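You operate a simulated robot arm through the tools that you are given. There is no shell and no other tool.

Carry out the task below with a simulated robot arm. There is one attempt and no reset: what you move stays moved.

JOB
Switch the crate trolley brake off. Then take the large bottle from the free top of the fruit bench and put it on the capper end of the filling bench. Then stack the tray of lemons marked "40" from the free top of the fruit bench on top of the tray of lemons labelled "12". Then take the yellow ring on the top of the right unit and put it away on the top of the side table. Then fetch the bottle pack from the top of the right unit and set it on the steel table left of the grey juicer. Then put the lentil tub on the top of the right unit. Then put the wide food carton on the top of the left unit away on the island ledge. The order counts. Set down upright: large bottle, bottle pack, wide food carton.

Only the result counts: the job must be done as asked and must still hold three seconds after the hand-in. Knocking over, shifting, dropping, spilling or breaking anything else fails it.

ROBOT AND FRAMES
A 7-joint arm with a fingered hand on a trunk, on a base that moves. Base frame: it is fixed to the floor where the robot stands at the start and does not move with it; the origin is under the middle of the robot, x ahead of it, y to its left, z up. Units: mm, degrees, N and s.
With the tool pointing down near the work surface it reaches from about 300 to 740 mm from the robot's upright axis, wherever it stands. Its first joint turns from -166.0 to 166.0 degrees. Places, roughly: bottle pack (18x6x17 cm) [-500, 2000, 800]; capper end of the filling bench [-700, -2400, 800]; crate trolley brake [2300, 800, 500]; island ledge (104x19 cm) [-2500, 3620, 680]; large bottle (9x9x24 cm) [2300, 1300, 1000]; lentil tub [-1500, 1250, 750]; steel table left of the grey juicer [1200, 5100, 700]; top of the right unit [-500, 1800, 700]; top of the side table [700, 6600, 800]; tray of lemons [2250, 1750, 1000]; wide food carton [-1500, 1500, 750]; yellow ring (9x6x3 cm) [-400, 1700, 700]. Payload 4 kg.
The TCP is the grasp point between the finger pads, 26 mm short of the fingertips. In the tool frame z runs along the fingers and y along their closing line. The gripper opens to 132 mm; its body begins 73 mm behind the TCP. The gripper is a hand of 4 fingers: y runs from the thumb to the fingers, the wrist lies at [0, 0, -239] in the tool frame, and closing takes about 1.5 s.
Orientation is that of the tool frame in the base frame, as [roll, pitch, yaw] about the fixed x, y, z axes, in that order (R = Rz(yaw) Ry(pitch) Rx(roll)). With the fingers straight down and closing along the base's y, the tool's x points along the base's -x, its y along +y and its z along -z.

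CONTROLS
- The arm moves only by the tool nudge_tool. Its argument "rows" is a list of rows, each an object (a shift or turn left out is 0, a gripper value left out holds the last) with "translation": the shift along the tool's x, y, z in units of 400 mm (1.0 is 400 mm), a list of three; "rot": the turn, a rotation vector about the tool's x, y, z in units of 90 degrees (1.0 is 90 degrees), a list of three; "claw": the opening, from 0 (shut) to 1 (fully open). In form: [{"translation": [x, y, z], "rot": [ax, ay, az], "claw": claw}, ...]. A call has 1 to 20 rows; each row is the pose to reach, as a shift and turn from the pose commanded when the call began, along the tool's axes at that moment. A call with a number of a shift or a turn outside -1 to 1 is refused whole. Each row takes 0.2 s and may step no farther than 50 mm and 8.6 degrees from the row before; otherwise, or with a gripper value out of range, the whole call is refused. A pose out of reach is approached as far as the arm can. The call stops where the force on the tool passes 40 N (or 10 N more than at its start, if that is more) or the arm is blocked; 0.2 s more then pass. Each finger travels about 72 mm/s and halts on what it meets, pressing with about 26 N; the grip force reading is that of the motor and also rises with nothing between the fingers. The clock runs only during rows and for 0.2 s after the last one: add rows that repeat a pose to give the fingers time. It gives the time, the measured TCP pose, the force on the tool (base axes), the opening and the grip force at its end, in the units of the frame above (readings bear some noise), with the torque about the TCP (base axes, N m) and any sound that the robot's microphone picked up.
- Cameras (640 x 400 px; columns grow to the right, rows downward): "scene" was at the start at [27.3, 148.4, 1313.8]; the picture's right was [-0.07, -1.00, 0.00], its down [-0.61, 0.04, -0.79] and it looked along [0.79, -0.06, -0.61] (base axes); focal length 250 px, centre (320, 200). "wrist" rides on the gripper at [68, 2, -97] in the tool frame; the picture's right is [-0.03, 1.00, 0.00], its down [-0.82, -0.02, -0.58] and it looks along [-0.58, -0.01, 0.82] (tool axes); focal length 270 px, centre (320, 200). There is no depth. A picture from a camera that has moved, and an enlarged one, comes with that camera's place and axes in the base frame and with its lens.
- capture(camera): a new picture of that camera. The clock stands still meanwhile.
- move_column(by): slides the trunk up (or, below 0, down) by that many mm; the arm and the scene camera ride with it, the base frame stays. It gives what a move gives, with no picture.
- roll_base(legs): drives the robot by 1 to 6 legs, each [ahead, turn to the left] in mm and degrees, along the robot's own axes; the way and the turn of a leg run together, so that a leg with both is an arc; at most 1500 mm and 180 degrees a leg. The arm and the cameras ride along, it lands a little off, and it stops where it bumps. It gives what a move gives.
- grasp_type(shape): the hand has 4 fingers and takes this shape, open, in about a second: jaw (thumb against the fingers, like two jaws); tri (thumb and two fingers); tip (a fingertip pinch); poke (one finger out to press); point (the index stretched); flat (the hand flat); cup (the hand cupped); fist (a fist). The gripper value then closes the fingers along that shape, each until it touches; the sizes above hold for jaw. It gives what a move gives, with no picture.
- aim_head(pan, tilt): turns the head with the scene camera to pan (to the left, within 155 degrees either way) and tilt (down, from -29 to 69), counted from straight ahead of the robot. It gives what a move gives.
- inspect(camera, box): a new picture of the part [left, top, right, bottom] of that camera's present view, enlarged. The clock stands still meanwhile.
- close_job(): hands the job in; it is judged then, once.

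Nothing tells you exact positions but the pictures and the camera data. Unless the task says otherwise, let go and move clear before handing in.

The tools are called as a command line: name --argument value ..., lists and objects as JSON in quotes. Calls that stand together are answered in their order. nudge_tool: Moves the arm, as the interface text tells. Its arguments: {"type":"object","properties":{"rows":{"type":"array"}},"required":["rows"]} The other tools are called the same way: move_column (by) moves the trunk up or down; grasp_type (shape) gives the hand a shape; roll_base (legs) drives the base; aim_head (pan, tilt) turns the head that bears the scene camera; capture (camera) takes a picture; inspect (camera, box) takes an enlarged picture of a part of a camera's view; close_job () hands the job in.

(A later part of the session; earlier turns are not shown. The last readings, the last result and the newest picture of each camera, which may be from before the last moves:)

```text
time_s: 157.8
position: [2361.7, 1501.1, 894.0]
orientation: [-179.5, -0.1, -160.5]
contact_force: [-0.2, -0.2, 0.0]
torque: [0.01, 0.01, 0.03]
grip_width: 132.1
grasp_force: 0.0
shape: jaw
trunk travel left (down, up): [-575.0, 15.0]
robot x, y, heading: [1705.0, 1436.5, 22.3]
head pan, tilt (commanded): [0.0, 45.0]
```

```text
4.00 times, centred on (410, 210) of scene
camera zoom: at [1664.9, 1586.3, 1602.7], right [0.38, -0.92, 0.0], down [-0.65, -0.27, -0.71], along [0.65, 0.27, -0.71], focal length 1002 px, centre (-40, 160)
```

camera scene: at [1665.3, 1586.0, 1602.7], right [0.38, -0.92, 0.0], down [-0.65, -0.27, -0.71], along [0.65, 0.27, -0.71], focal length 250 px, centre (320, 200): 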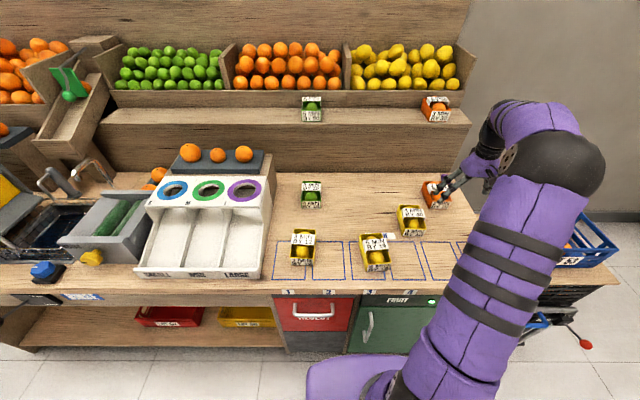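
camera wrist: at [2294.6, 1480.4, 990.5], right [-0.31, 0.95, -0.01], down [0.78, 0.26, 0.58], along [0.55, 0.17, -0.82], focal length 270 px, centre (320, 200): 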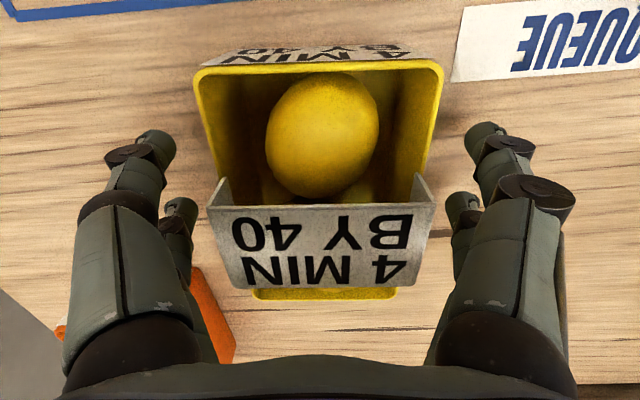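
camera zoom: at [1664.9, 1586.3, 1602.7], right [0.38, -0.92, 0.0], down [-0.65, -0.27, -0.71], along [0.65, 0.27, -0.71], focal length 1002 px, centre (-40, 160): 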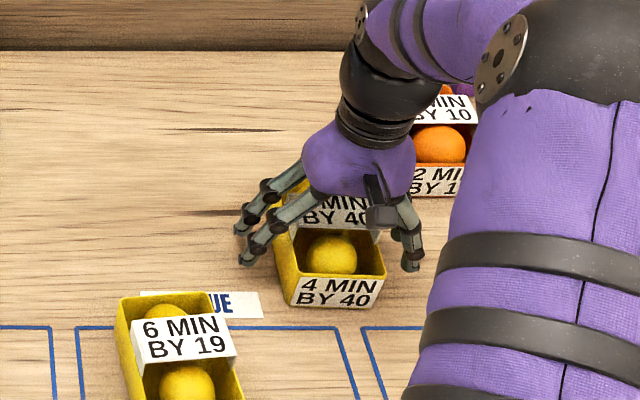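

The fingers straddle the tray evenly. I'll lower another 5 mm and close.

nudge_tool --rows '[{"translation": [0, 0, 0.0125]}, {"translation": [0, 0, 0.0125], "claw": 0.7}, {"translation": [0, 0, 0.0125], "claw": 0.5}, {"translation": [0, 0, 0.0125], "claw": 0.3}, {"translation": [0, 0, 0.0125], "claw": 0}, {"translation": [0, 0, 0.0125]}, {"translation": [0, 0, 0.0125]}, {"translation": [0, 0, 0.0125]}]'

capture --camera "wrist"

inspect --camera "scene" --box '[340, 160, 480, 260]'

```text
time_s: 159.7
position: [2361.4, 1499.8, 889.6]
orientation: [-179.5, -0.2, -160.5]
contact_force: [1.0, 0.0, -0.5]
torque: [-0.02, 0.01, -0.01]
grip_width: 72.7
grasp_force: 25.7
shape: jaw
trunk travel left (down, up): [-575.0, 15.0]
robot x, y, heading: [1702.1, 1435.2, 22.6]
head pan, tilt (commanded): [0.0, 45.0]
```

```text
taken
camera wrist: at [2294.3, 1480.4, 985.8], right [-0.31, 0.95, -0.01], down [0.78, 0.26, 0.58], along [0.55, 0.17, -0.82], focal length 270 px, centre (320, 200)
```

wrist: 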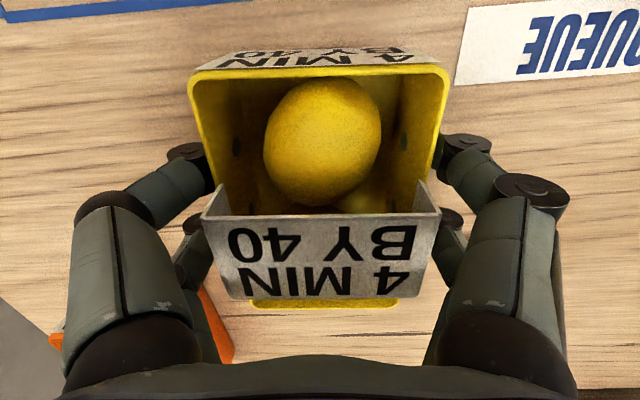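

```text
4.00 times, centred on (410, 210) of scene
camera zoom: at [1665.0, 1586.3, 1602.7], right [0.38, -0.92, 0.0], down [-0.65, -0.27, -0.71], along [0.65, 0.27, -0.71], focal length 1002 px, centre (-40, 160)
```

zoom: 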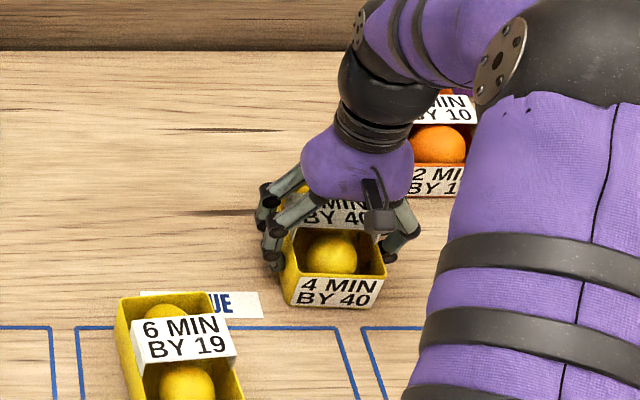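

Gripped at 72.7 mm. I'll lift it slowly.

nudge_tool --rows '[{"translation": [0, 0, -0.02]}, {"translation": [0, 0, -0.05]}, {"translation": [0, 0, -0.1]}, {"translation": [0, 0, -0.18]}, {"translation": [0, 0, -0.26]}, {"translation": [0, 0, -0.34]}]'

capture --camera "wrist"

capture --camera "scene"

```text
time_s: 161.1
position: [2361.0, 1501.2, 1027.7]
orientation: [-179.5, -0.1, -160.4]
contact_force: [0.1, -0.9, -0.7]
torque: [0.0, 0.01, 0.0]
grip_width: 72.8
grasp_force: 26.2
shape: jaw
trunk travel left (down, up): [-575.0, 15.0]
robot x, y, heading: [1700.6, 1432.4, 22.5]
head pan, tilt (commanded): [0.0, 45.0]
```

```text
taken
camera wrist: at [2294.3, 1482.1, 1123.6], right [-0.31, 0.95, -0.01], down [0.78, 0.26, 0.58], along [0.55, 0.17, -0.82], focal length 270 px, centre (320, 200)
```

wrist: 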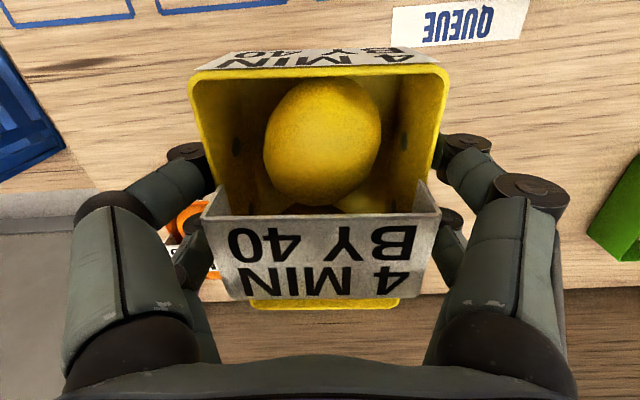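

```text
taken
camera scene: at [1664.7, 1586.3, 1602.7], right [0.38, -0.92, 0.0], down [-0.65, -0.27, -0.71], along [0.65, 0.27, -0.71], focal length 250 px, centre (320, 200)
```

scene: 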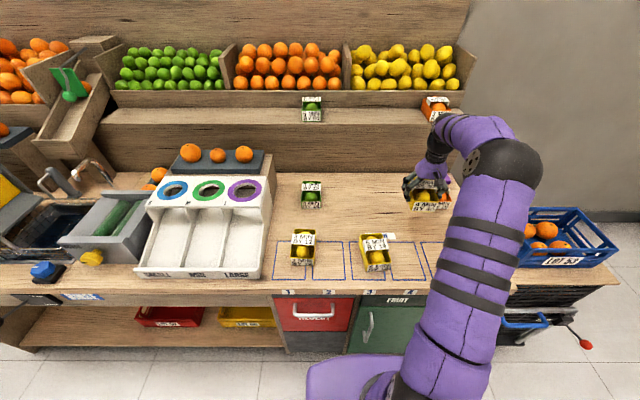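

The tray is up. Now I'll zoom on tray 12 to find its rim corners.

inspect --camera "scene" --box '[270, 210, 350, 280]'

```text
5.71 times, centred on (310, 245) of scene
camera zoom: at [1664.7, 1586.3, 1602.7], right [0.38, -0.92, 0.0], down [-0.65, -0.27, -0.71], along [0.65, 0.27, -0.71], focal length 1431 px, centre (377, -57)
```

zoom: 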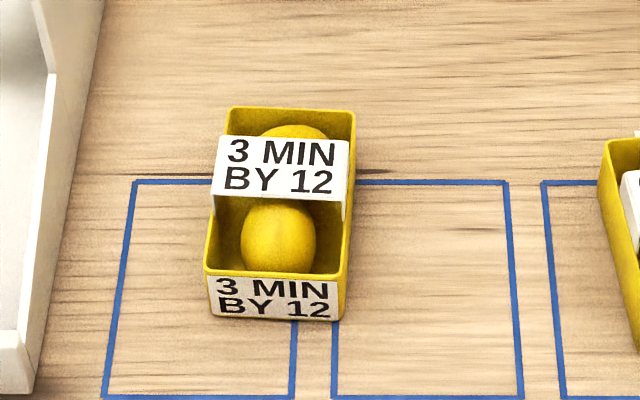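

Tray 12's centre is at about (2102, 1824), heading ≈20.6°. I'll carry tray 40 over it, staying high.

nudge_tool --rows '[{"translation": [0.034, 0.098, -0.01]}, {"translation": [0.068, 0.196, -0.02], "rot": [0, 0, -0.002]}, {"translation": [0.102, 0.294, -0.02], "rot": [0, 0, -0.004]}, {"translation": [0.136, 0.392, -0.02], "rot": [0, 0, -0.006]}, {"translation": [0.17, 0.49, -0.02], "rot": [0, 0, -0.008]}, {"translation": [0.204, 0.588, -0.02], "rot": [0, 0, -0.01]}, {"translation": [0.238, 0.686, -0.02], "rot": [0, 0, -0.011]}, {"translation": [0.272, 0.784, -0.02], "rot": [0, 0, -0.011]}, {"translation": [0.306, 0.882, -0.02], "rot": [0, 0, -0.011]}, {"translation": [0.339, 0.979, -0.02], "rot": [0, 0, -0.011]}, {"translation": [0.339, 0.979, -0.02], "rot": [0, 0, -0.011]}]'

capture --camera "wrist"

capture --camera "scene"

inspect --camera "scene" --box '[260, 180, 360, 280]'

```text
time_s: 163.4
position: [2101.6, 1825.3, 1028.9]
orientation: [-179.6, -0.1, -159.5]
contact_force: [0.6, 0.2, -1.6]
torque: [0.01, -0.01, 0.02]
grip_width: 72.5
grasp_force: 25.9
shape: jaw
trunk travel left (down, up): [-575.0, 15.0]
robot x, y, heading: [1704.7, 1434.9, 22.4]
head pan, tilt (commanded): [0.0, 45.0]
```

```text
taken
camera wrist: at [2034.6, 1803.7, 1125.8], right [-0.33, 0.95, -0.01], down [0.77, 0.27, 0.58], along [0.55, 0.18, -0.82], focal length 270 px, centre (320, 200)
```

wrist: 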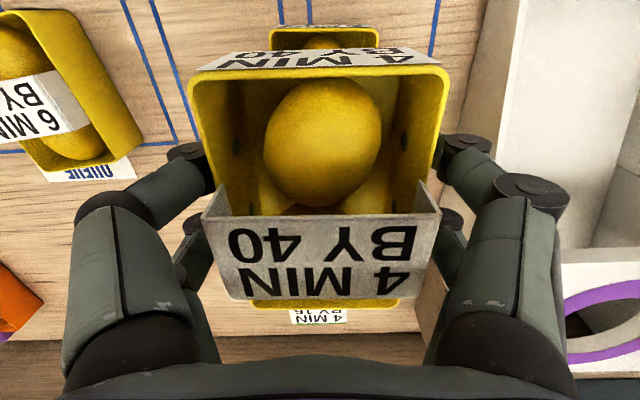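

```text
taken
camera scene: at [1664.6, 1586.7, 1602.6], right [0.38, -0.92, 0.0], down [-0.65, -0.27, -0.71], along [0.65, 0.27, -0.71], focal length 250 px, centre (320, 200)
```

scene: 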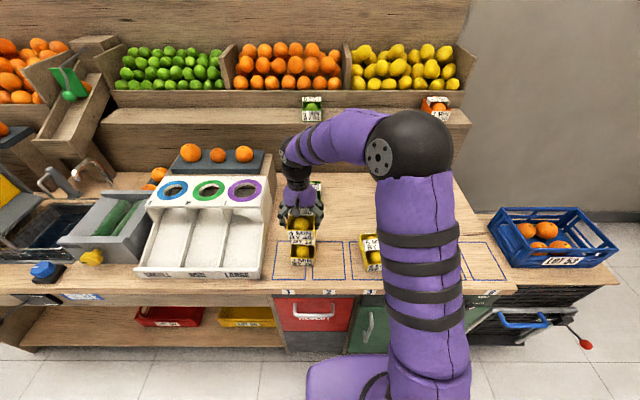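

```text
4.00 times, centred on (310, 230) of scene
camera zoom: at [1664.6, 1586.7, 1602.6], right [0.38, -0.92, 0.0], down [-0.65, -0.27, -0.71], along [0.65, 0.27, -0.71], focal length 1002 px, centre (360, 80)
```

zoom: 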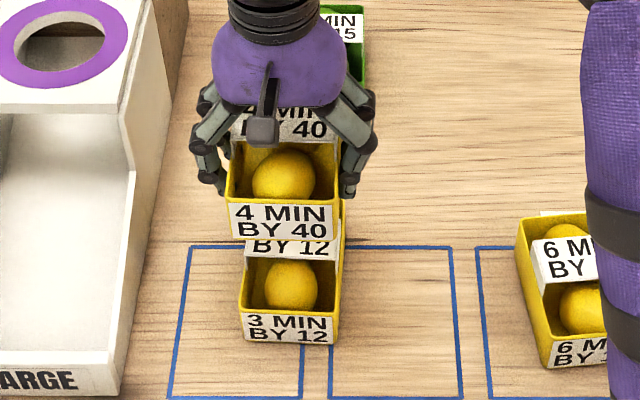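

Tray 12 lies about 4 mm left and 4 mm nearer than the held tray. I'll correct and lower to just above it.

nudge_tool --rows '[{"translation": [0.01, 0.01, 0.03]}, {"translation": [0.01, 0.01, 0.08]}, {"translation": [0.01, 0.01, 0.13]}, {"translation": [0.01, 0.01, 0.16]}]'

inspect --camera "scene" --box '[260, 180, 360, 280]'

capture --camera "wrist"

```text
time_s: 164.4
position: [2095.6, 1828.0, 965.8]
orientation: [-179.5, -0.1, -159.4]
contact_force: [0.4, 0.8, -1.7]
torque: [0.02, 0.01, 0.04]
grip_width: 72.7
grasp_force: 26.0
shape: jaw
trunk travel left (down, up): [-575.0, 15.0]
robot x, y, heading: [1702.5, 1437.4, 22.7]
head pan, tilt (commanded): [0.0, 45.0]
```

```text
4.00 times, centred on (310, 230) of scene
camera zoom: at [1664.8, 1586.6, 1602.7], right [0.38, -0.92, 0.0], down [-0.65, -0.27, -0.71], along [0.65, 0.27, -0.71], focal length 1002 px, centre (360, 80)
```

zoom: 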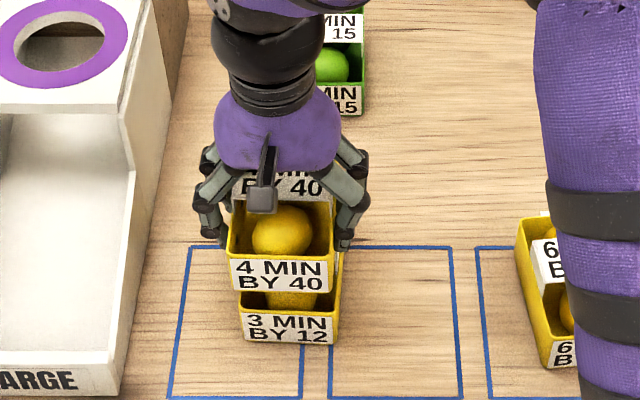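

```text
taken
camera wrist: at [2029.8, 1806.5, 1062.3], right [-0.33, 0.94, -0.01], down [0.77, 0.27, 0.58], along [0.55, 0.18, -0.82], focal length 270 px, centre (320, 200)
```

wrist: 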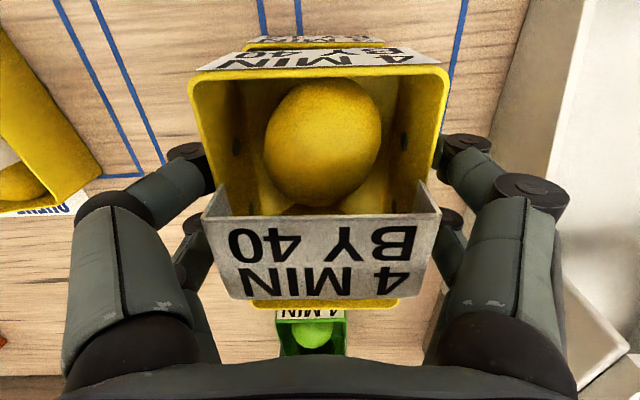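

Alignment is within about 2 mm. I'll lower gently in small steps and watch the force.

nudge_tool --rows '[{"translation": [0.003, 0, 0.01]}, {"translation": [0.003, 0, 0.02]}, {"translation": [0.003, 0, 0.0275]}]'

nudge_tool --rows '[{"translation": [0, 0, 0.0075]}, {"translation": [0, 0, 0.015]}]'

```text
time_s: 165.2
position: [2094.4, 1826.4, 958.0]
orientation: [-179.7, 0.3, -159.5]
contact_force: [-0.7, -0.2, 22.0]
torque: [-0.14, 0.07, 0.0]
grip_width: 72.0
grasp_force: 26.2
shape: jaw
trunk travel left (down, up): [-575.0, 15.0]
robot x, y, heading: [1702.5, 1437.0, 22.6]
head pan, tilt (commanded): [0.0, 45.0]
```

```text
time_s: 165.7
position: [2096.2, 1829.3, 957.8]
orientation: [-179.7, 0.5, -159.5]
contact_force: [-3.3, -5.6, 21.5]
torque: [-0.35, 0.16, -0.01]
grip_width: 72.0
grasp_force: 26.1
shape: jaw
trunk travel left (down, up): [-575.0, 15.0]
robot x, y, heading: [1701.6, 1431.7, 22.5]
head pan, tilt (commanded): [0.0, 45.0]
stopped in row 2: the force on the tool passed its limit at 43 N (the readings are from after the stop); the commanded pose is now the measured one
```

Contact at TCP z≈958, meaning tray 40 rests on the flat label card of tray 12 (about 68 mm high). I'll relax the pressure slightly and open the fingers slowly.

nudge_tool --rows '[{"translation": [0, 0, -0.005]}, {"translation": [0, 0, -0.005], "claw": 0.58}, {"translation": [0, 0, -0.005], "claw": 0.62}, {"translation": [0, 0, -0.005], "claw": 0.7}, {"translation": [0, 0, -0.005], "claw": 0.8}, {"translation": [0, 0, -0.005], "claw": 0.8}, {"translation": [0, 0, -0.005], "claw": 0.8}]'

inspect --camera "scene" --box '[260, 180, 360, 280]'

capture --camera "wrist"

```text
time_s: 167.3
position: [2096.5, 1828.3, 956.4]
orientation: [-179.7, 0.3, -159.5]
contact_force: [0.2, -0.3, 1.0]
torque: [0.0, 0.03, 0.0]
grip_width: 105.2
grasp_force: 0.0
shape: jaw
trunk travel left (down, up): [-575.0, 15.0]
robot x, y, heading: [1700.8, 1436.6, 22.6]
head pan, tilt (commanded): [0.0, 45.0]
```

```text
4.00 times, centred on (310, 230) of scene
camera zoom: at [1664.6, 1586.4, 1602.7], right [0.38, -0.92, 0.0], down [-0.65, -0.27, -0.71], along [0.65, 0.27, -0.71], focal length 1002 px, centre (360, 80)
```

zoom: 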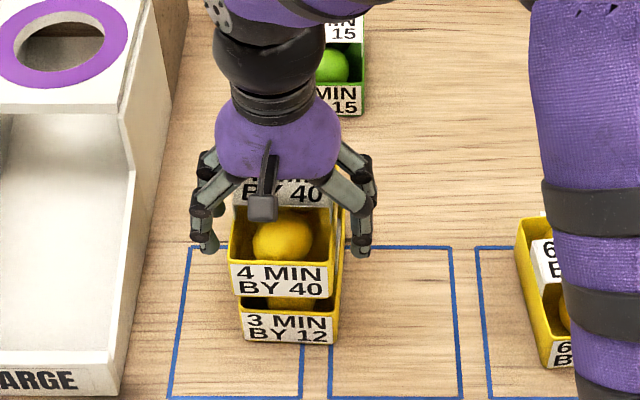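

```text
taken
camera wrist: at [2029.9, 1806.8, 1052.8], right [-0.33, 0.95, -0.01], down [0.77, 0.27, 0.58], along [0.55, 0.19, -0.81], focal length 270 px, centre (320, 200)
```

wrist: 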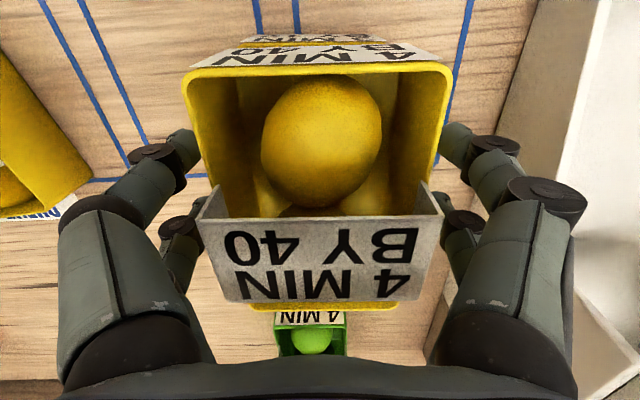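

Tray 40 rests level on tray 12. I'll raise the hand straight up and verify.

nudge_tool --rows '[{"translation": [0, 0, -0.03]}, {"translation": [0, 0, -0.08]}, {"translation": [0, 0, -0.16]}, {"translation": [0, 0, -0.26]}, {"translation": [0, 0, -0.36]}, {"translation": [0, 0, -0.46]}, {"translation": [0.1, 0, -0.5]}, {"translation": [0.2, 0, -0.5]}]'

inspect --camera "scene" --box '[260, 180, 360, 280]'

capture --camera "wrist"

```text
time_s: 169.1
position: [2018.3, 1800.0, 1156.3]
orientation: [-179.7, 0.4, -159.5]
contact_force: [0.0, 0.5, 0.8]
torque: [-0.02, 0.03, 0.01]
grip_width: 105.4
grasp_force: 0.0
shape: jaw
trunk travel left (down, up): [-575.0, 15.0]
robot x, y, heading: [1702.7, 1435.3, 22.5]
head pan, tilt (commanded): [0.0, 45.0]
```

```text
4.00 times, centred on (310, 230) of scene
camera zoom: at [1664.0, 1586.0, 1602.7], right [0.38, -0.92, 0.0], down [-0.65, -0.27, -0.71], along [0.65, 0.27, -0.71], focal length 1002 px, centre (360, 80)
```

zoom: 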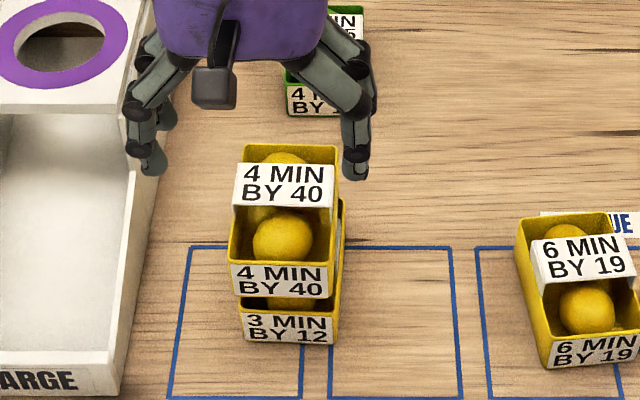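

```text
taken
camera wrist: at [1951.2, 1777.9, 1252.9], right [-0.33, 0.95, -0.01], down [0.77, 0.27, 0.58], along [0.55, 0.19, -0.81], focal length 270 px, centre (320, 200)
```

wrist: 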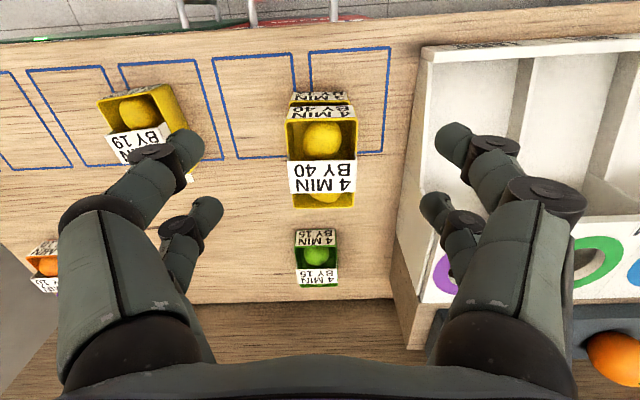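

Tray 40 is stacked on tray 12. Next is the yellow ring on the right unit. I'll pull the arm in, back off, and drive in front of the right unit.

nudge_tool --rows '[{"translation": [0.1, -0.08, -0.02], "claw": 1}, {"translation": [0.15, -0.18, -0.02]}, {"translation": [0.17, -0.29, -0.02]}, {"translation": [0.17, -0.4, -0.02]}, {"translation": [0.17, -0.5, -0.02]}, {"translation": [0.17, -0.58, -0.02]}]'

roll_base --legs '[[-350, 0], [0, 171], [1450, 0], [0, -81]]'

aim_head --pan 0 --tilt 35

capture --camera "scene"

```text
refused: row 1 steps farther than a row can; nothing moved
```

```text
time_s: 190.1
position: [-453.5, 1245.3, 1155.9]
orientation: [-179.7, 0.3, -68.7]
contact_force: [-0.2, -0.2, 0.3]
torque: [-0.01, -0.03, -0.01]
grip_width: 105.4
grasp_force: 0.1
shape: jaw
trunk travel left (down, up): [-575.0, 15.0]
robot x, y, heading: [-82.2, 934.5, 113.0]
head pan, tilt (commanded): [0.0, 45.0]
```

```text
time_s: 190.8
position: [-455.1, 1245.5, 1157.3]
orientation: [-179.7, 0.3, -68.6]
contact_force: [-0.2, 0.3, -0.1]
torque: [-0.03, -0.04, -0.02]
grip_width: 105.4
grasp_force: 0.0
shape: jaw
trunk travel left (down, up): [-575.0, 15.0]
robot x, y, heading: [-85.2, 932.8, 113.5]
head pan, tilt (commanded): [0.0, 35.0]
```

```text
taken
camera scene: at [-236.1, 901.8, 1617.5], right [0.92, 0.39, 0.0], down [0.23, -0.53, -0.82], along [-0.32, 0.75, -0.57], focal length 250 px, centre (320, 200)
```

scene: 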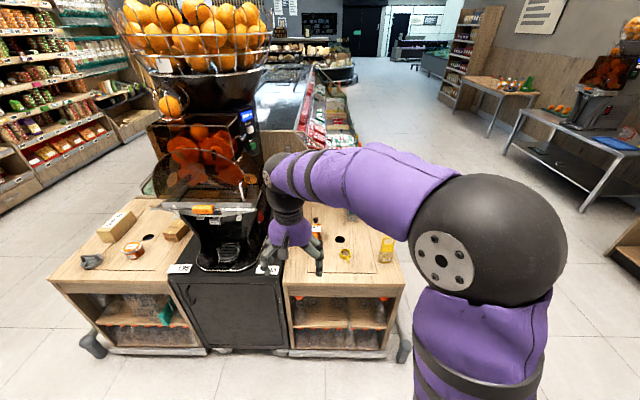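

I now see the island with the juicer. I'll zoom on both unit tops.

inspect --camera "scene" --box '[270, 200, 420, 300]'

inspect --camera "scene" --box '[50, 180, 220, 310]'

inspect --camera "scene" --box '[430, 0, 640, 220]'

```text
4.00 times, centred on (345, 250) of scene
camera zoom: at [-236.1, 901.8, 1617.5], right [0.92, 0.39, 0.0], down [0.23, -0.53, -0.82], along [-0.32, 0.75, -0.57], focal length 1002 px, centre (220, 0)
```

zoom: 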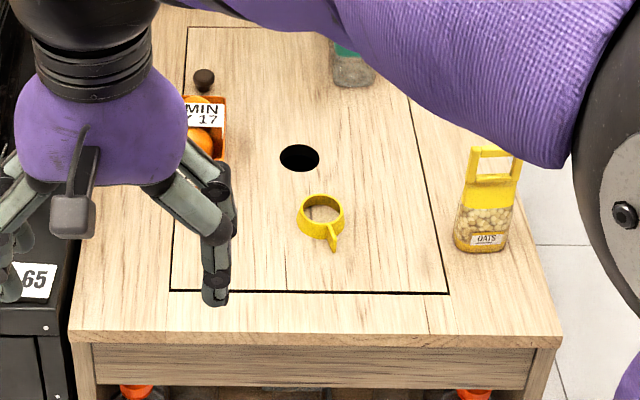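

```text
3.08 times, centred on (135, 245) of scene
camera zoom: at [-236.1, 901.8, 1617.5], right [0.92, 0.39, 0.0], down [0.23, -0.53, -0.82], along [-0.32, 0.75, -0.57], focal length 770 px, centre (889, 62)
```

zoom: 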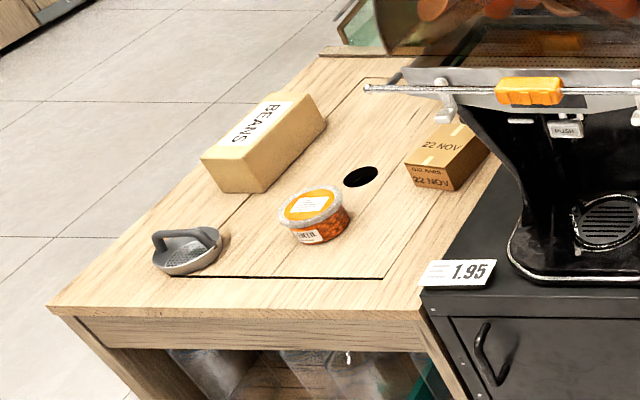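

```text
1.82 times, centred on (535, 110) of scene
camera zoom: at [-236.1, 901.8, 1617.5], right [0.92, 0.39, 0.0], down [0.23, -0.53, -0.82], along [-0.32, 0.75, -0.57], focal length 455 px, centre (-71, 364)
```

zoom: 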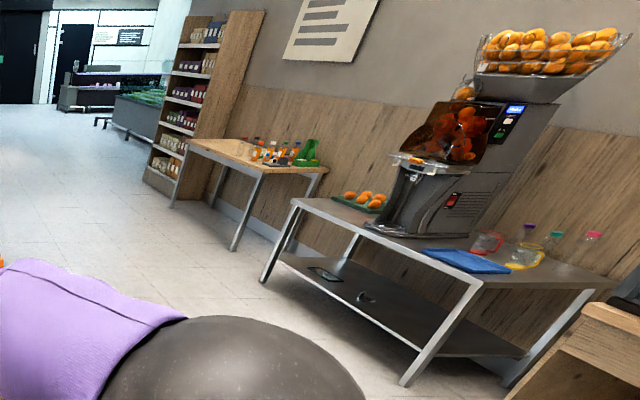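

I see the yellow ring (a measuring-cup ring with a handle) at about (-449, 1711), an oats jar, and something behind. I'll lower the trunk and shift the arm to see what stands at the back.

nudge_tool --rows '[{"translation": [0, -0.1, 0], "claw": 1}, {"translation": [0, -0.2, 0]}, {"translation": [0, -0.3, 0]}, {"translation": [0, -0.4, 0]}, {"translation": [0, -0.5, 0]}, {"translation": [0, -0.6, 0]}, {"translation": [0, -0.7, 0]}, {"translation": [0, -0.8, 0]}, {"translation": [0, -0.9, 0]}, {"translation": [0, -1.0, 0]}]'

capture --camera "scene"

inspect --camera "scene" --box '[270, 170, 430, 300]'

inspect --camera "scene" --box '[100, 200, 210, 290]'

```text
time_s: 193.0
position: [-80.8, 1389.2, 1160.5]
orientation: [-179.7, 0.3, -68.7]
contact_force: [-0.8, 0.4, 0.3]
torque: [-0.02, 0.05, 0.02]
grip_width: 132.1
grasp_force: 0.0
shape: jaw
trunk travel left (down, up): [-575.0, 15.0]
robot x, y, heading: [-81.0, 932.0, 113.4]
head pan, tilt (commanded): [0.0, 35.0]
```

```text
taken
camera scene: at [-235.7, 902.1, 1617.5], right [0.92, 0.39, 0.0], down [0.23, -0.53, -0.82], along [-0.32, 0.75, -0.57], focal length 250 px, centre (320, 200)
```

scene: 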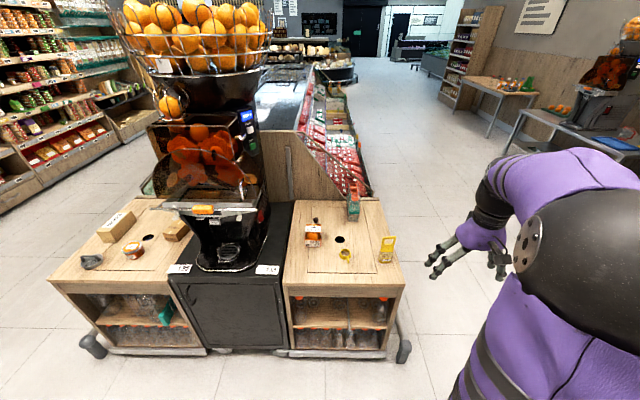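

```text
3.08 times, centred on (350, 235) of scene
camera zoom: at [-235.7, 902.1, 1617.5], right [0.92, 0.39, 0.0], down [0.23, -0.53, -0.82], along [-0.32, 0.75, -0.57], focal length 770 px, centre (228, 92)
```

zoom: 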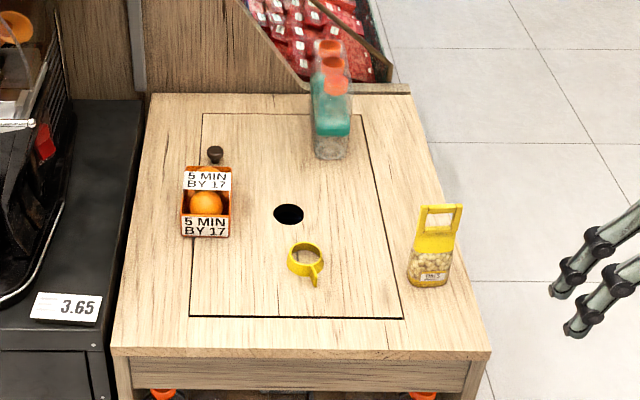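

```text
4.44 times, centred on (155, 245) of scene
camera zoom: at [-235.7, 902.1, 1617.5], right [0.92, 0.39, 0.0], down [0.23, -0.53, -0.82], along [-0.32, 0.75, -0.57], focal length 1113 px, centre (1053, 0)
```

zoom: 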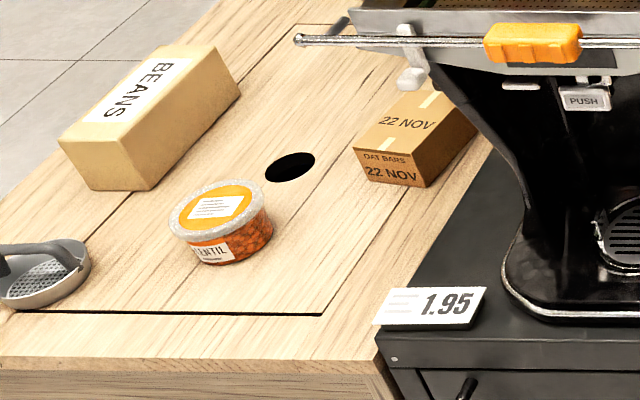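

The bottle pack (three orange-capped bottles) stands at the back of the right unit, and the ring sits near the middle. I'll drive forward, lower the trunk and bring the hand over the ring.

roll_base --legs '[[270, 0]]'

move_column --by -150

nudge_tool --rows '[{"translation": [-0.05, 0.1, 0.02]}, {"translation": [-0.1, 0.2, 0.04]}, {"translation": [-0.15, 0.3, 0.06]}, {"translation": [-0.2, 0.4, 0.08]}, {"translation": [-0.25, 0.48, 0.1]}, {"translation": [-0.3, 0.52, 0.16]}]'

capture --camera "wrist"

capture --camera "scene"

```text
time_s: 194.9
position: [-188.7, 1640.8, 1158.5]
orientation: [-179.7, 0.4, -68.8]
contact_force: [-0.1, 0.1, -0.2]
torque: [0.02, 0.01, -0.02]
grip_width: 131.7
grasp_force: 0.0
shape: jaw
trunk travel left (down, up): [-575.0, 15.0]
robot x, y, heading: [-190.3, 1184.5, 113.1]
head pan, tilt (commanded): [0.0, 35.0]
```

```text
time_s: 196.7
position: [-187.9, 1639.1, 1009.1]
orientation: [-179.7, 0.3, -68.9]
contact_force: [0.0, -0.4, 0.4]
torque: [-0.02, 0.0, 0.0]
grip_width: 132.0
grasp_force: 0.0
shape: jaw
trunk travel left (down, up): [-425.0, 165.0]
robot x, y, heading: [-195.4, 1185.1, 113.2]
head pan, tilt (commanded): [0.0, 35.0]
```

```text
time_s: 198.1
position: [-423.0, 1675.7, 946.7]
orientation: [-179.7, 0.3, -69.0]
contact_force: [0.3, 0.1, 0.0]
torque: [0.02, 0.01, 0.02]
grip_width: 131.7
grasp_force: 0.1
shape: jaw
trunk travel left (down, up): [-425.0, 165.0]
robot x, y, heading: [-190.5, 1186.3, 113.2]
head pan, tilt (commanded): [0.0, 35.0]
```

```text
taken
camera wrist: at [-401.4, 1610.8, 1041.8], right [-0.94, -0.34, -0.01], down [-0.28, 0.76, 0.58], along [-0.19, 0.55, -0.81], focal length 270 px, centre (320, 200)
```

wrist: 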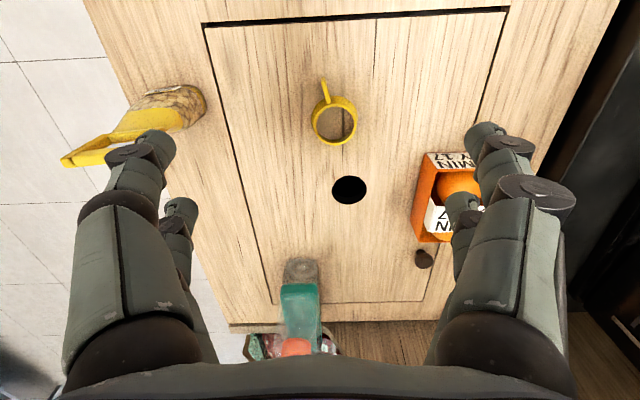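

```text
taken
camera scene: at [-343.4, 1152.3, 1467.5], right [0.92, 0.39, 0.0], down [0.23, -0.53, -0.82], along [-0.32, 0.75, -0.57], focal length 250 px, centre (320, 200)
```

scene: 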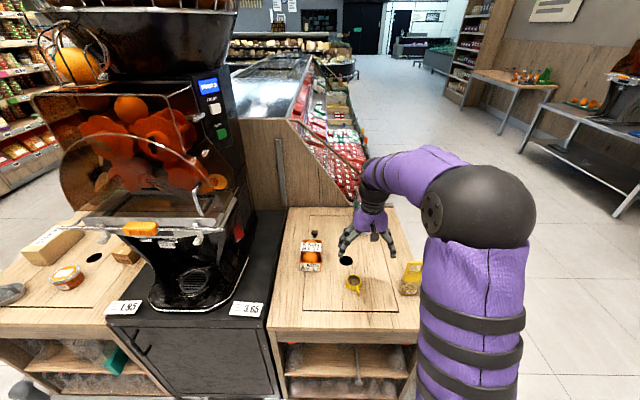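

The unit top is at z≈708 and the ring is about 44 mm ahead and 16 mm left of the hand. I'll open partly, centre over it and lower in stages.

nudge_tool --rows '[{"translation": [-0.055, 0.02, 0.06], "claw": 0.75}, {"translation": [-0.11, 0.041, 0.12]}, {"translation": [-0.11, 0.041, 0.22]}, {"translation": [-0.11, 0.041, 0.3]}, {"translation": [-0.11, 0.041, 0.36]}]'

capture --camera "wrist"

inspect --camera "scene" --box '[290, 200, 440, 330]'

```text
time_s: 199.3
position: [-456.3, 1712.9, 800.6]
orientation: [-179.7, 0.4, -68.8]
contact_force: [0.3, -0.1, 0.2]
torque: [0.0, 0.0, 0.03]
grip_width: 99.5
grasp_force: 0.0
shape: jaw
trunk travel left (down, up): [-425.0, 165.0]
robot x, y, heading: [-191.7, 1186.0, 113.1]
head pan, tilt (commanded): [0.0, 35.0]
```

```text
taken
camera wrist: at [-434.0, 1648.5, 896.7], right [-0.94, -0.34, -0.01], down [-0.28, 0.76, 0.58], along [-0.19, 0.55, -0.81], focal length 270 px, centre (320, 200)
```

wrist: 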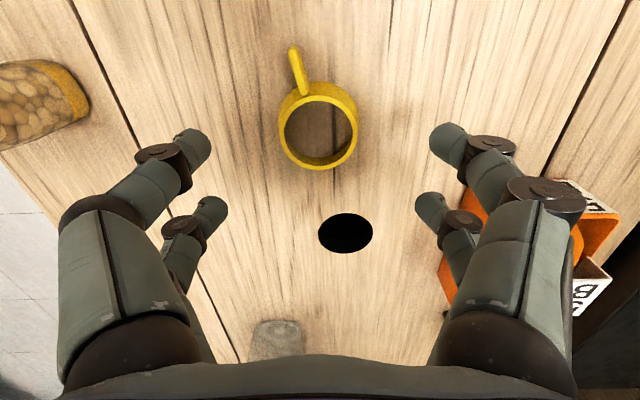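

```text
3.08 times, centred on (365, 265) of scene
camera zoom: at [-343.4, 1152.4, 1467.5], right [0.92, 0.39, 0.0], down [0.23, -0.53, -0.82], along [-0.32, 0.75, -0.57], focal length 770 px, centre (182, 0)
```

zoom: 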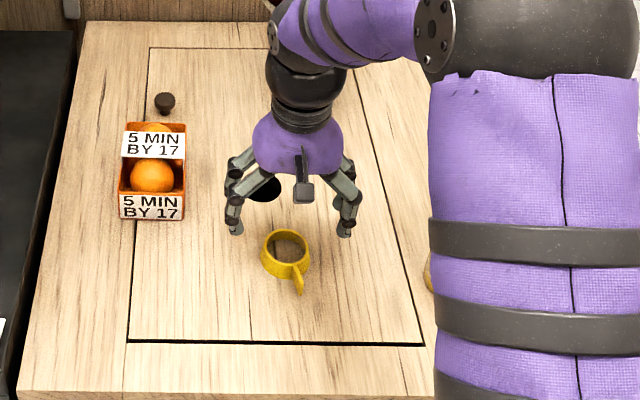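

The ring is nearly centred. I'll shift 5 mm back, lower to just above the surface and close.

nudge_tool --rows '[{"translation": [0.0125, -0.001, 0.06]}, {"translation": [0.0125, -0.001, 0.11]}, {"translation": [0.0125, -0.001, 0.15]}]'

capture --camera "wrist"

inspect --camera "scene" --box '[290, 200, 440, 330]'

```text
time_s: 200.1
position: [-453.0, 1709.7, 738.9]
orientation: [-179.7, 0.4, -68.8]
contact_force: [0.2, 0.1, 0.5]
torque: [-0.02, 0.03, 0.01]
grip_width: 99.2
grasp_force: 0.1
shape: jaw
trunk travel left (down, up): [-425.0, 165.0]
robot x, y, heading: [-190.2, 1184.8, 113.3]
head pan, tilt (commanded): [0.0, 35.0]
```

```text
taken
camera wrist: at [-431.3, 1643.6, 836.5], right [-0.94, -0.34, -0.01], down [-0.28, 0.76, 0.58], along [-0.19, 0.55, -0.81], focal length 270 px, centre (320, 200)
```

wrist: 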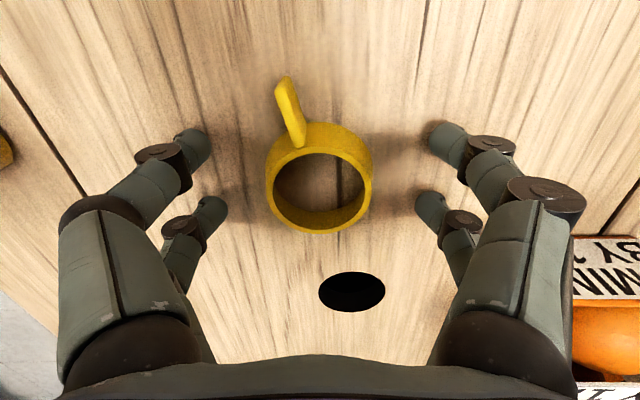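

```text
3.08 times, centred on (365, 265) of scene
camera zoom: at [-343.4, 1152.4, 1467.5], right [0.92, 0.39, 0.0], down [0.23, -0.53, -0.82], along [-0.32, 0.75, -0.57], focal length 770 px, centre (182, 0)
```

zoom: 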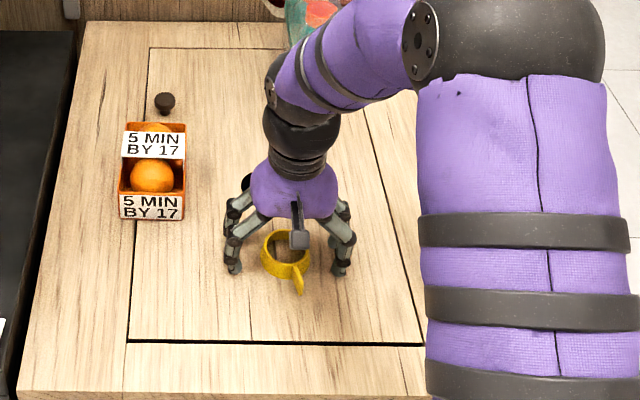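

The ring sits centred between the fingers. Closing now.

nudge_tool --rows '[{"translation": [0, 0, 0], "claw": 0.5}, {"translation": [0, 0, 0], "claw": 0.35}, {"translation": [0, 0, 0], "claw": 0.2}, {"translation": [0, 0, 0], "claw": 0}, {"translation": [0, 0, 0]}, {"translation": [0, 0, 0]}, {"translation": [0, 0, 0]}]'

capture --camera "wrist"

```text
time_s: 201.7
position: [-453.1, 1708.4, 741.3]
orientation: [-179.7, 0.3, -68.8]
contact_force: [0.4, 0.4, 0.7]
torque: [0.0, -0.03, -0.04]
grip_width: 33.5
grasp_force: 25.7
shape: jaw
trunk travel left (down, up): [-425.0, 165.0]
robot x, y, heading: [-193.7, 1184.3, 113.1]
head pan, tilt (commanded): [0.0, 35.0]
```

```text
taken
camera wrist: at [-431.3, 1643.6, 836.7], right [-0.94, -0.34, -0.01], down [-0.28, 0.76, 0.58], along [-0.19, 0.55, -0.81], focal length 270 px, centre (320, 200)
```

wrist: 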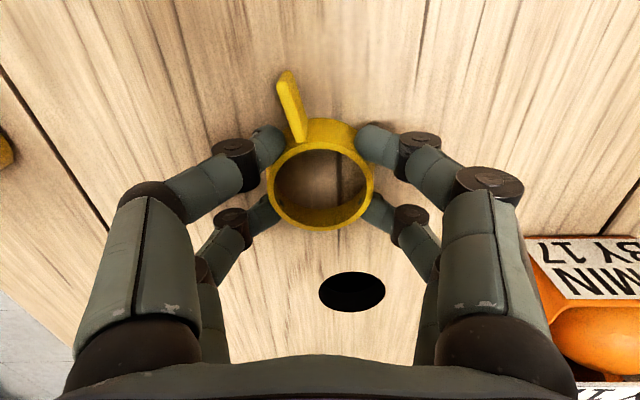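

The ring is caged by all four fingers. I'll lift.

nudge_tool --rows '[{"translation": [0, 0, -0.03]}, {"translation": [0, 0, -0.08]}, {"translation": [0, 0, -0.16]}, {"translation": [0, 0, -0.26]}, {"translation": [0, 0, -0.36]}, {"translation": [0, 0, -0.46]}, {"translation": [0, 0, -0.56]}]'

capture --camera "wrist"

```text
time_s: 203.3
position: [-452.8, 1709.4, 966.4]
orientation: [-179.7, 0.3, -68.9]
contact_force: [0.3, 0.5, 0.1]
torque: [-0.01, 0.01, 0.01]
grip_width: 32.8
grasp_force: 26.0
shape: jaw
trunk travel left (down, up): [-425.0, 165.0]
robot x, y, heading: [-192.3, 1184.0, 113.3]
head pan, tilt (commanded): [0.0, 35.0]
```

```text
taken
camera wrist: at [-432.0, 1643.9, 1063.5], right [-0.94, -0.34, -0.01], down [-0.28, 0.76, 0.58], along [-0.19, 0.55, -0.81], focal length 270 px, centre (320, 200)
```

wrist: 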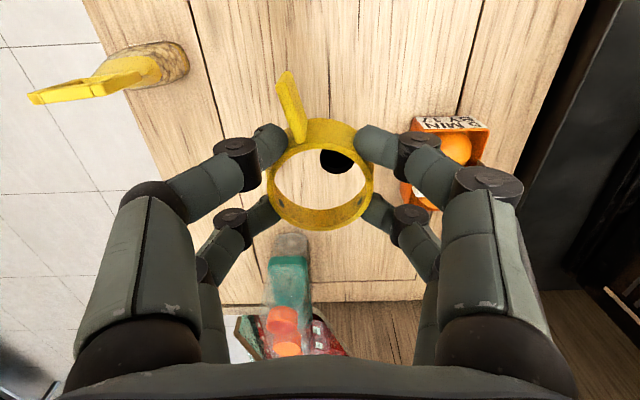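

The ring is held. I'll pull the arm in, back away, and drive around toward the wooden side table at the far end.

nudge_tool --rows '[{"translation": [0.08, 0, -0.05]}, {"translation": [0.16, 0, -0.1]}, {"translation": [0.24, 0, -0.12]}, {"translation": [0.32, 0, -0.12]}, {"translation": [0.38, 0, -0.12]}]'

roll_base --legs '[[-250, 0], [0, -72], [1185, 0], [0, 59.6]]'

aim_head --pan -20 --tilt 15

capture --camera "scene"

```text
time_s: 204.5
position: [-399.6, 1565.1, 1012.6]
orientation: [-179.7, 0.4, -68.8]
contact_force: [-0.5, -0.3, -0.1]
torque: [-0.03, 0.0, -0.02]
grip_width: 33.0
grasp_force: 26.0
shape: jaw
trunk travel left (down, up): [-425.0, 165.0]
robot x, y, heading: [-190.3, 1183.9, 113.3]
head pan, tilt (commanded): [0.0, 35.0]
```

```text
time_s: 218.3
position: [691.0, 2138.3, 1010.9]
orientation: [-179.7, 0.4, -81.9]
contact_force: [0.0, 0.3, 0.4]
torque: [0.04, 0.01, 0.0]
grip_width: 31.8
grasp_force: 25.9
shape: jaw
trunk travel left (down, up): [-425.0, 165.0]
robot x, y, heading: [803.4, 1720.4, 100.0]
head pan, tilt (commanded): [0.0, 35.0]
```

```text
time_s: 219.1
position: [690.3, 2138.8, 1011.0]
orientation: [-179.7, 0.4, -81.9]
contact_force: [0.0, 0.6, 0.2]
torque: [0.01, 0.03, -0.02]
grip_width: 31.8
grasp_force: 25.7
shape: jaw
trunk travel left (down, up): [-425.0, 165.0]
robot x, y, heading: [810.4, 1723.9, 100.1]
head pan, tilt (commanded): [-20.0, 15.0]
```

```text
taken
camera scene: at [684.5, 1729.2, 1499.4], right [0.99, -0.17, 0.0], down [-0.04, -0.26, -0.97], along [0.16, 0.95, -0.26], focal length 250 px, centre (320, 200)
```

scene: 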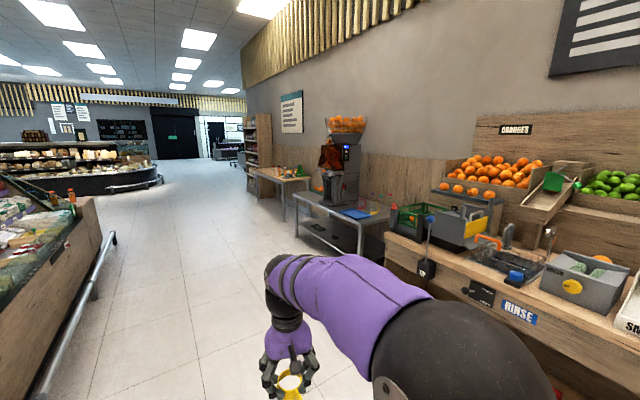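

The aisle ahead is clear; the steel table with the grey juicer and the wooden side table are on the right. I'll drive up the aisle.

roll_base --legs '[[0, 2.6], [1450, 0], [1450, 0]]'

aim_head --pan -45 --tilt 18

capture --camera "scene"

capture --camera "wrist"

```text
time_s: 233.6
position: [-59.9, 4954.6, 1011.6]
orientation: [-179.7, 0.4, -76.6]
contact_force: [0.4, 0.3, -0.2]
torque: [-0.04, 0.02, -0.02]
grip_width: 32.1
grasp_force: 25.8
shape: jaw
trunk travel left (down, up): [-425.0, 165.0]
robot x, y, heading: [94.5, 4547.0, 105.5]
head pan, tilt (commanded): [-20.0, 15.0]
```

```text
time_s: 234.5
position: [-59.7, 4952.2, 1011.5]
orientation: [-179.7, 0.3, -76.7]
contact_force: [-0.1, -0.4, -0.8]
torque: [-0.05, 0.01, 0.01]
grip_width: 32.0
grasp_force: 25.6
shape: jaw
trunk travel left (down, up): [-425.0, 165.0]
robot x, y, heading: [93.1, 4547.8, 105.1]
head pan, tilt (commanded): [-45.0, 18.0]
```

```text
taken
camera scene: at [9.8, 4533.5, 1494.6], right [0.87, -0.49, 0.0], down [-0.15, -0.27, -0.95], along [0.47, 0.83, -0.31], focal length 250 px, centre (320, 200)
```

scene: 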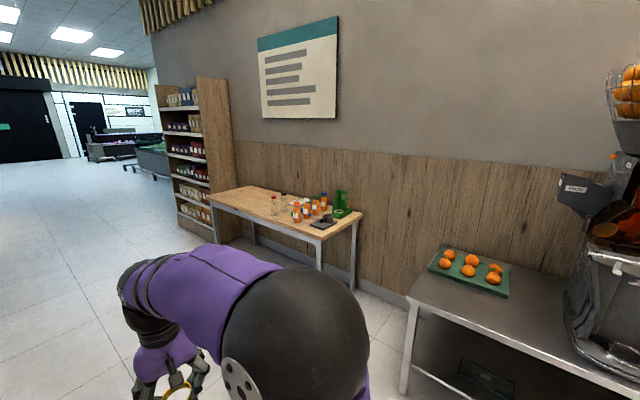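

```text
taken
camera wrist: at [-47.0, 4885.8, 1107.3], right [-0.98, -0.21, -0.01], down [-0.17, 0.79, 0.58], along [-0.12, 0.57, -0.81], focal length 270 px, centre (320, 200)
```

wrist: 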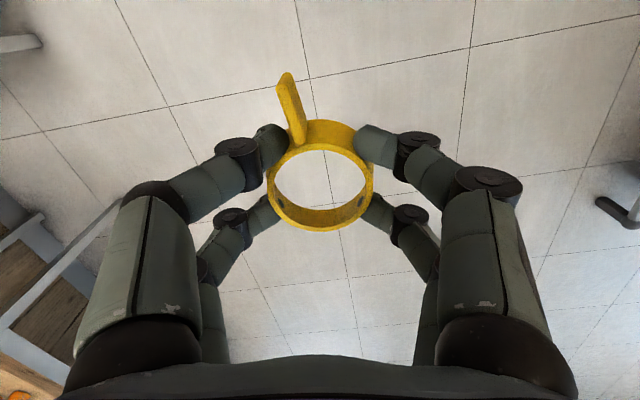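

The wooden side table's left half is free. I'll drive up to it and face it.

roll_base --legs '[[0, -10.9], [1450, 0], [380, 0], [0, -71.7]]'

aim_head --pan 0 --tilt 35

capture --camera "scene"

capture --camera "wrist"

```text
time_s: 247.9
position: [331.5, 6579.9, 1011.1]
orientation: [-179.6, 0.4, -158.8]
contact_force: [0.3, 0.2, 0.1]
torque: [-0.03, 0.01, 0.01]
grip_width: 31.8
grasp_force: 26.0
shape: jaw
trunk travel left (down, up): [-425.0, 165.0]
robot x, y, heading: [-44.9, 6371.7, 23.3]
head pan, tilt (commanded): [-45.0, 18.0]
```

```text
time_s: 249.0
position: [331.8, 6580.9, 1011.0]
orientation: [-179.7, 0.4, -158.8]
contact_force: [-0.3, -0.2, -0.8]
torque: [0.01, 0.0, -0.01]
grip_width: 31.7
grasp_force: 25.5
shape: jaw
trunk travel left (down, up): [-425.0, 165.0]
robot x, y, heading: [-49.3, 6373.0, 23.1]
head pan, tilt (commanded): [0.0, 35.0]
```

```text
taken
camera scene: at [-81.7, 6525.3, 1467.5], right [0.39, -0.92, 0.0], down [-0.53, -0.23, -0.82], along [0.75, 0.32, -0.57], focal length 250 px, centre (320, 200)
```

scene: 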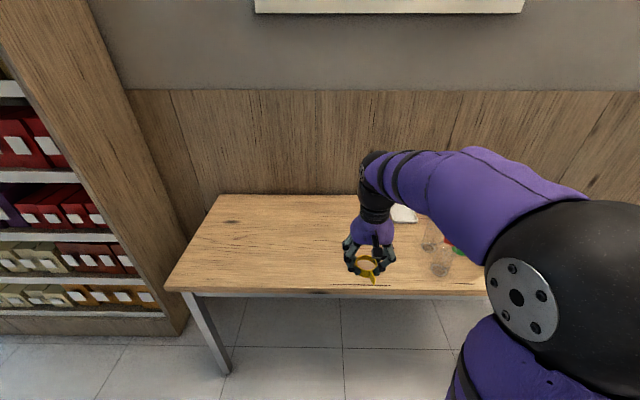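

```text
taken
camera wrist: at [265.3, 6557.1, 1107.3], right [-0.34, 0.94, -0.01], down [0.76, 0.28, 0.58], along [0.55, 0.19, -0.81], focal length 270 px, centre (320, 200)
```

wrist: 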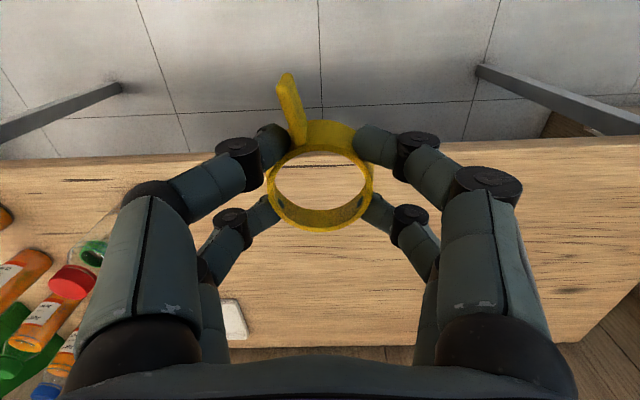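

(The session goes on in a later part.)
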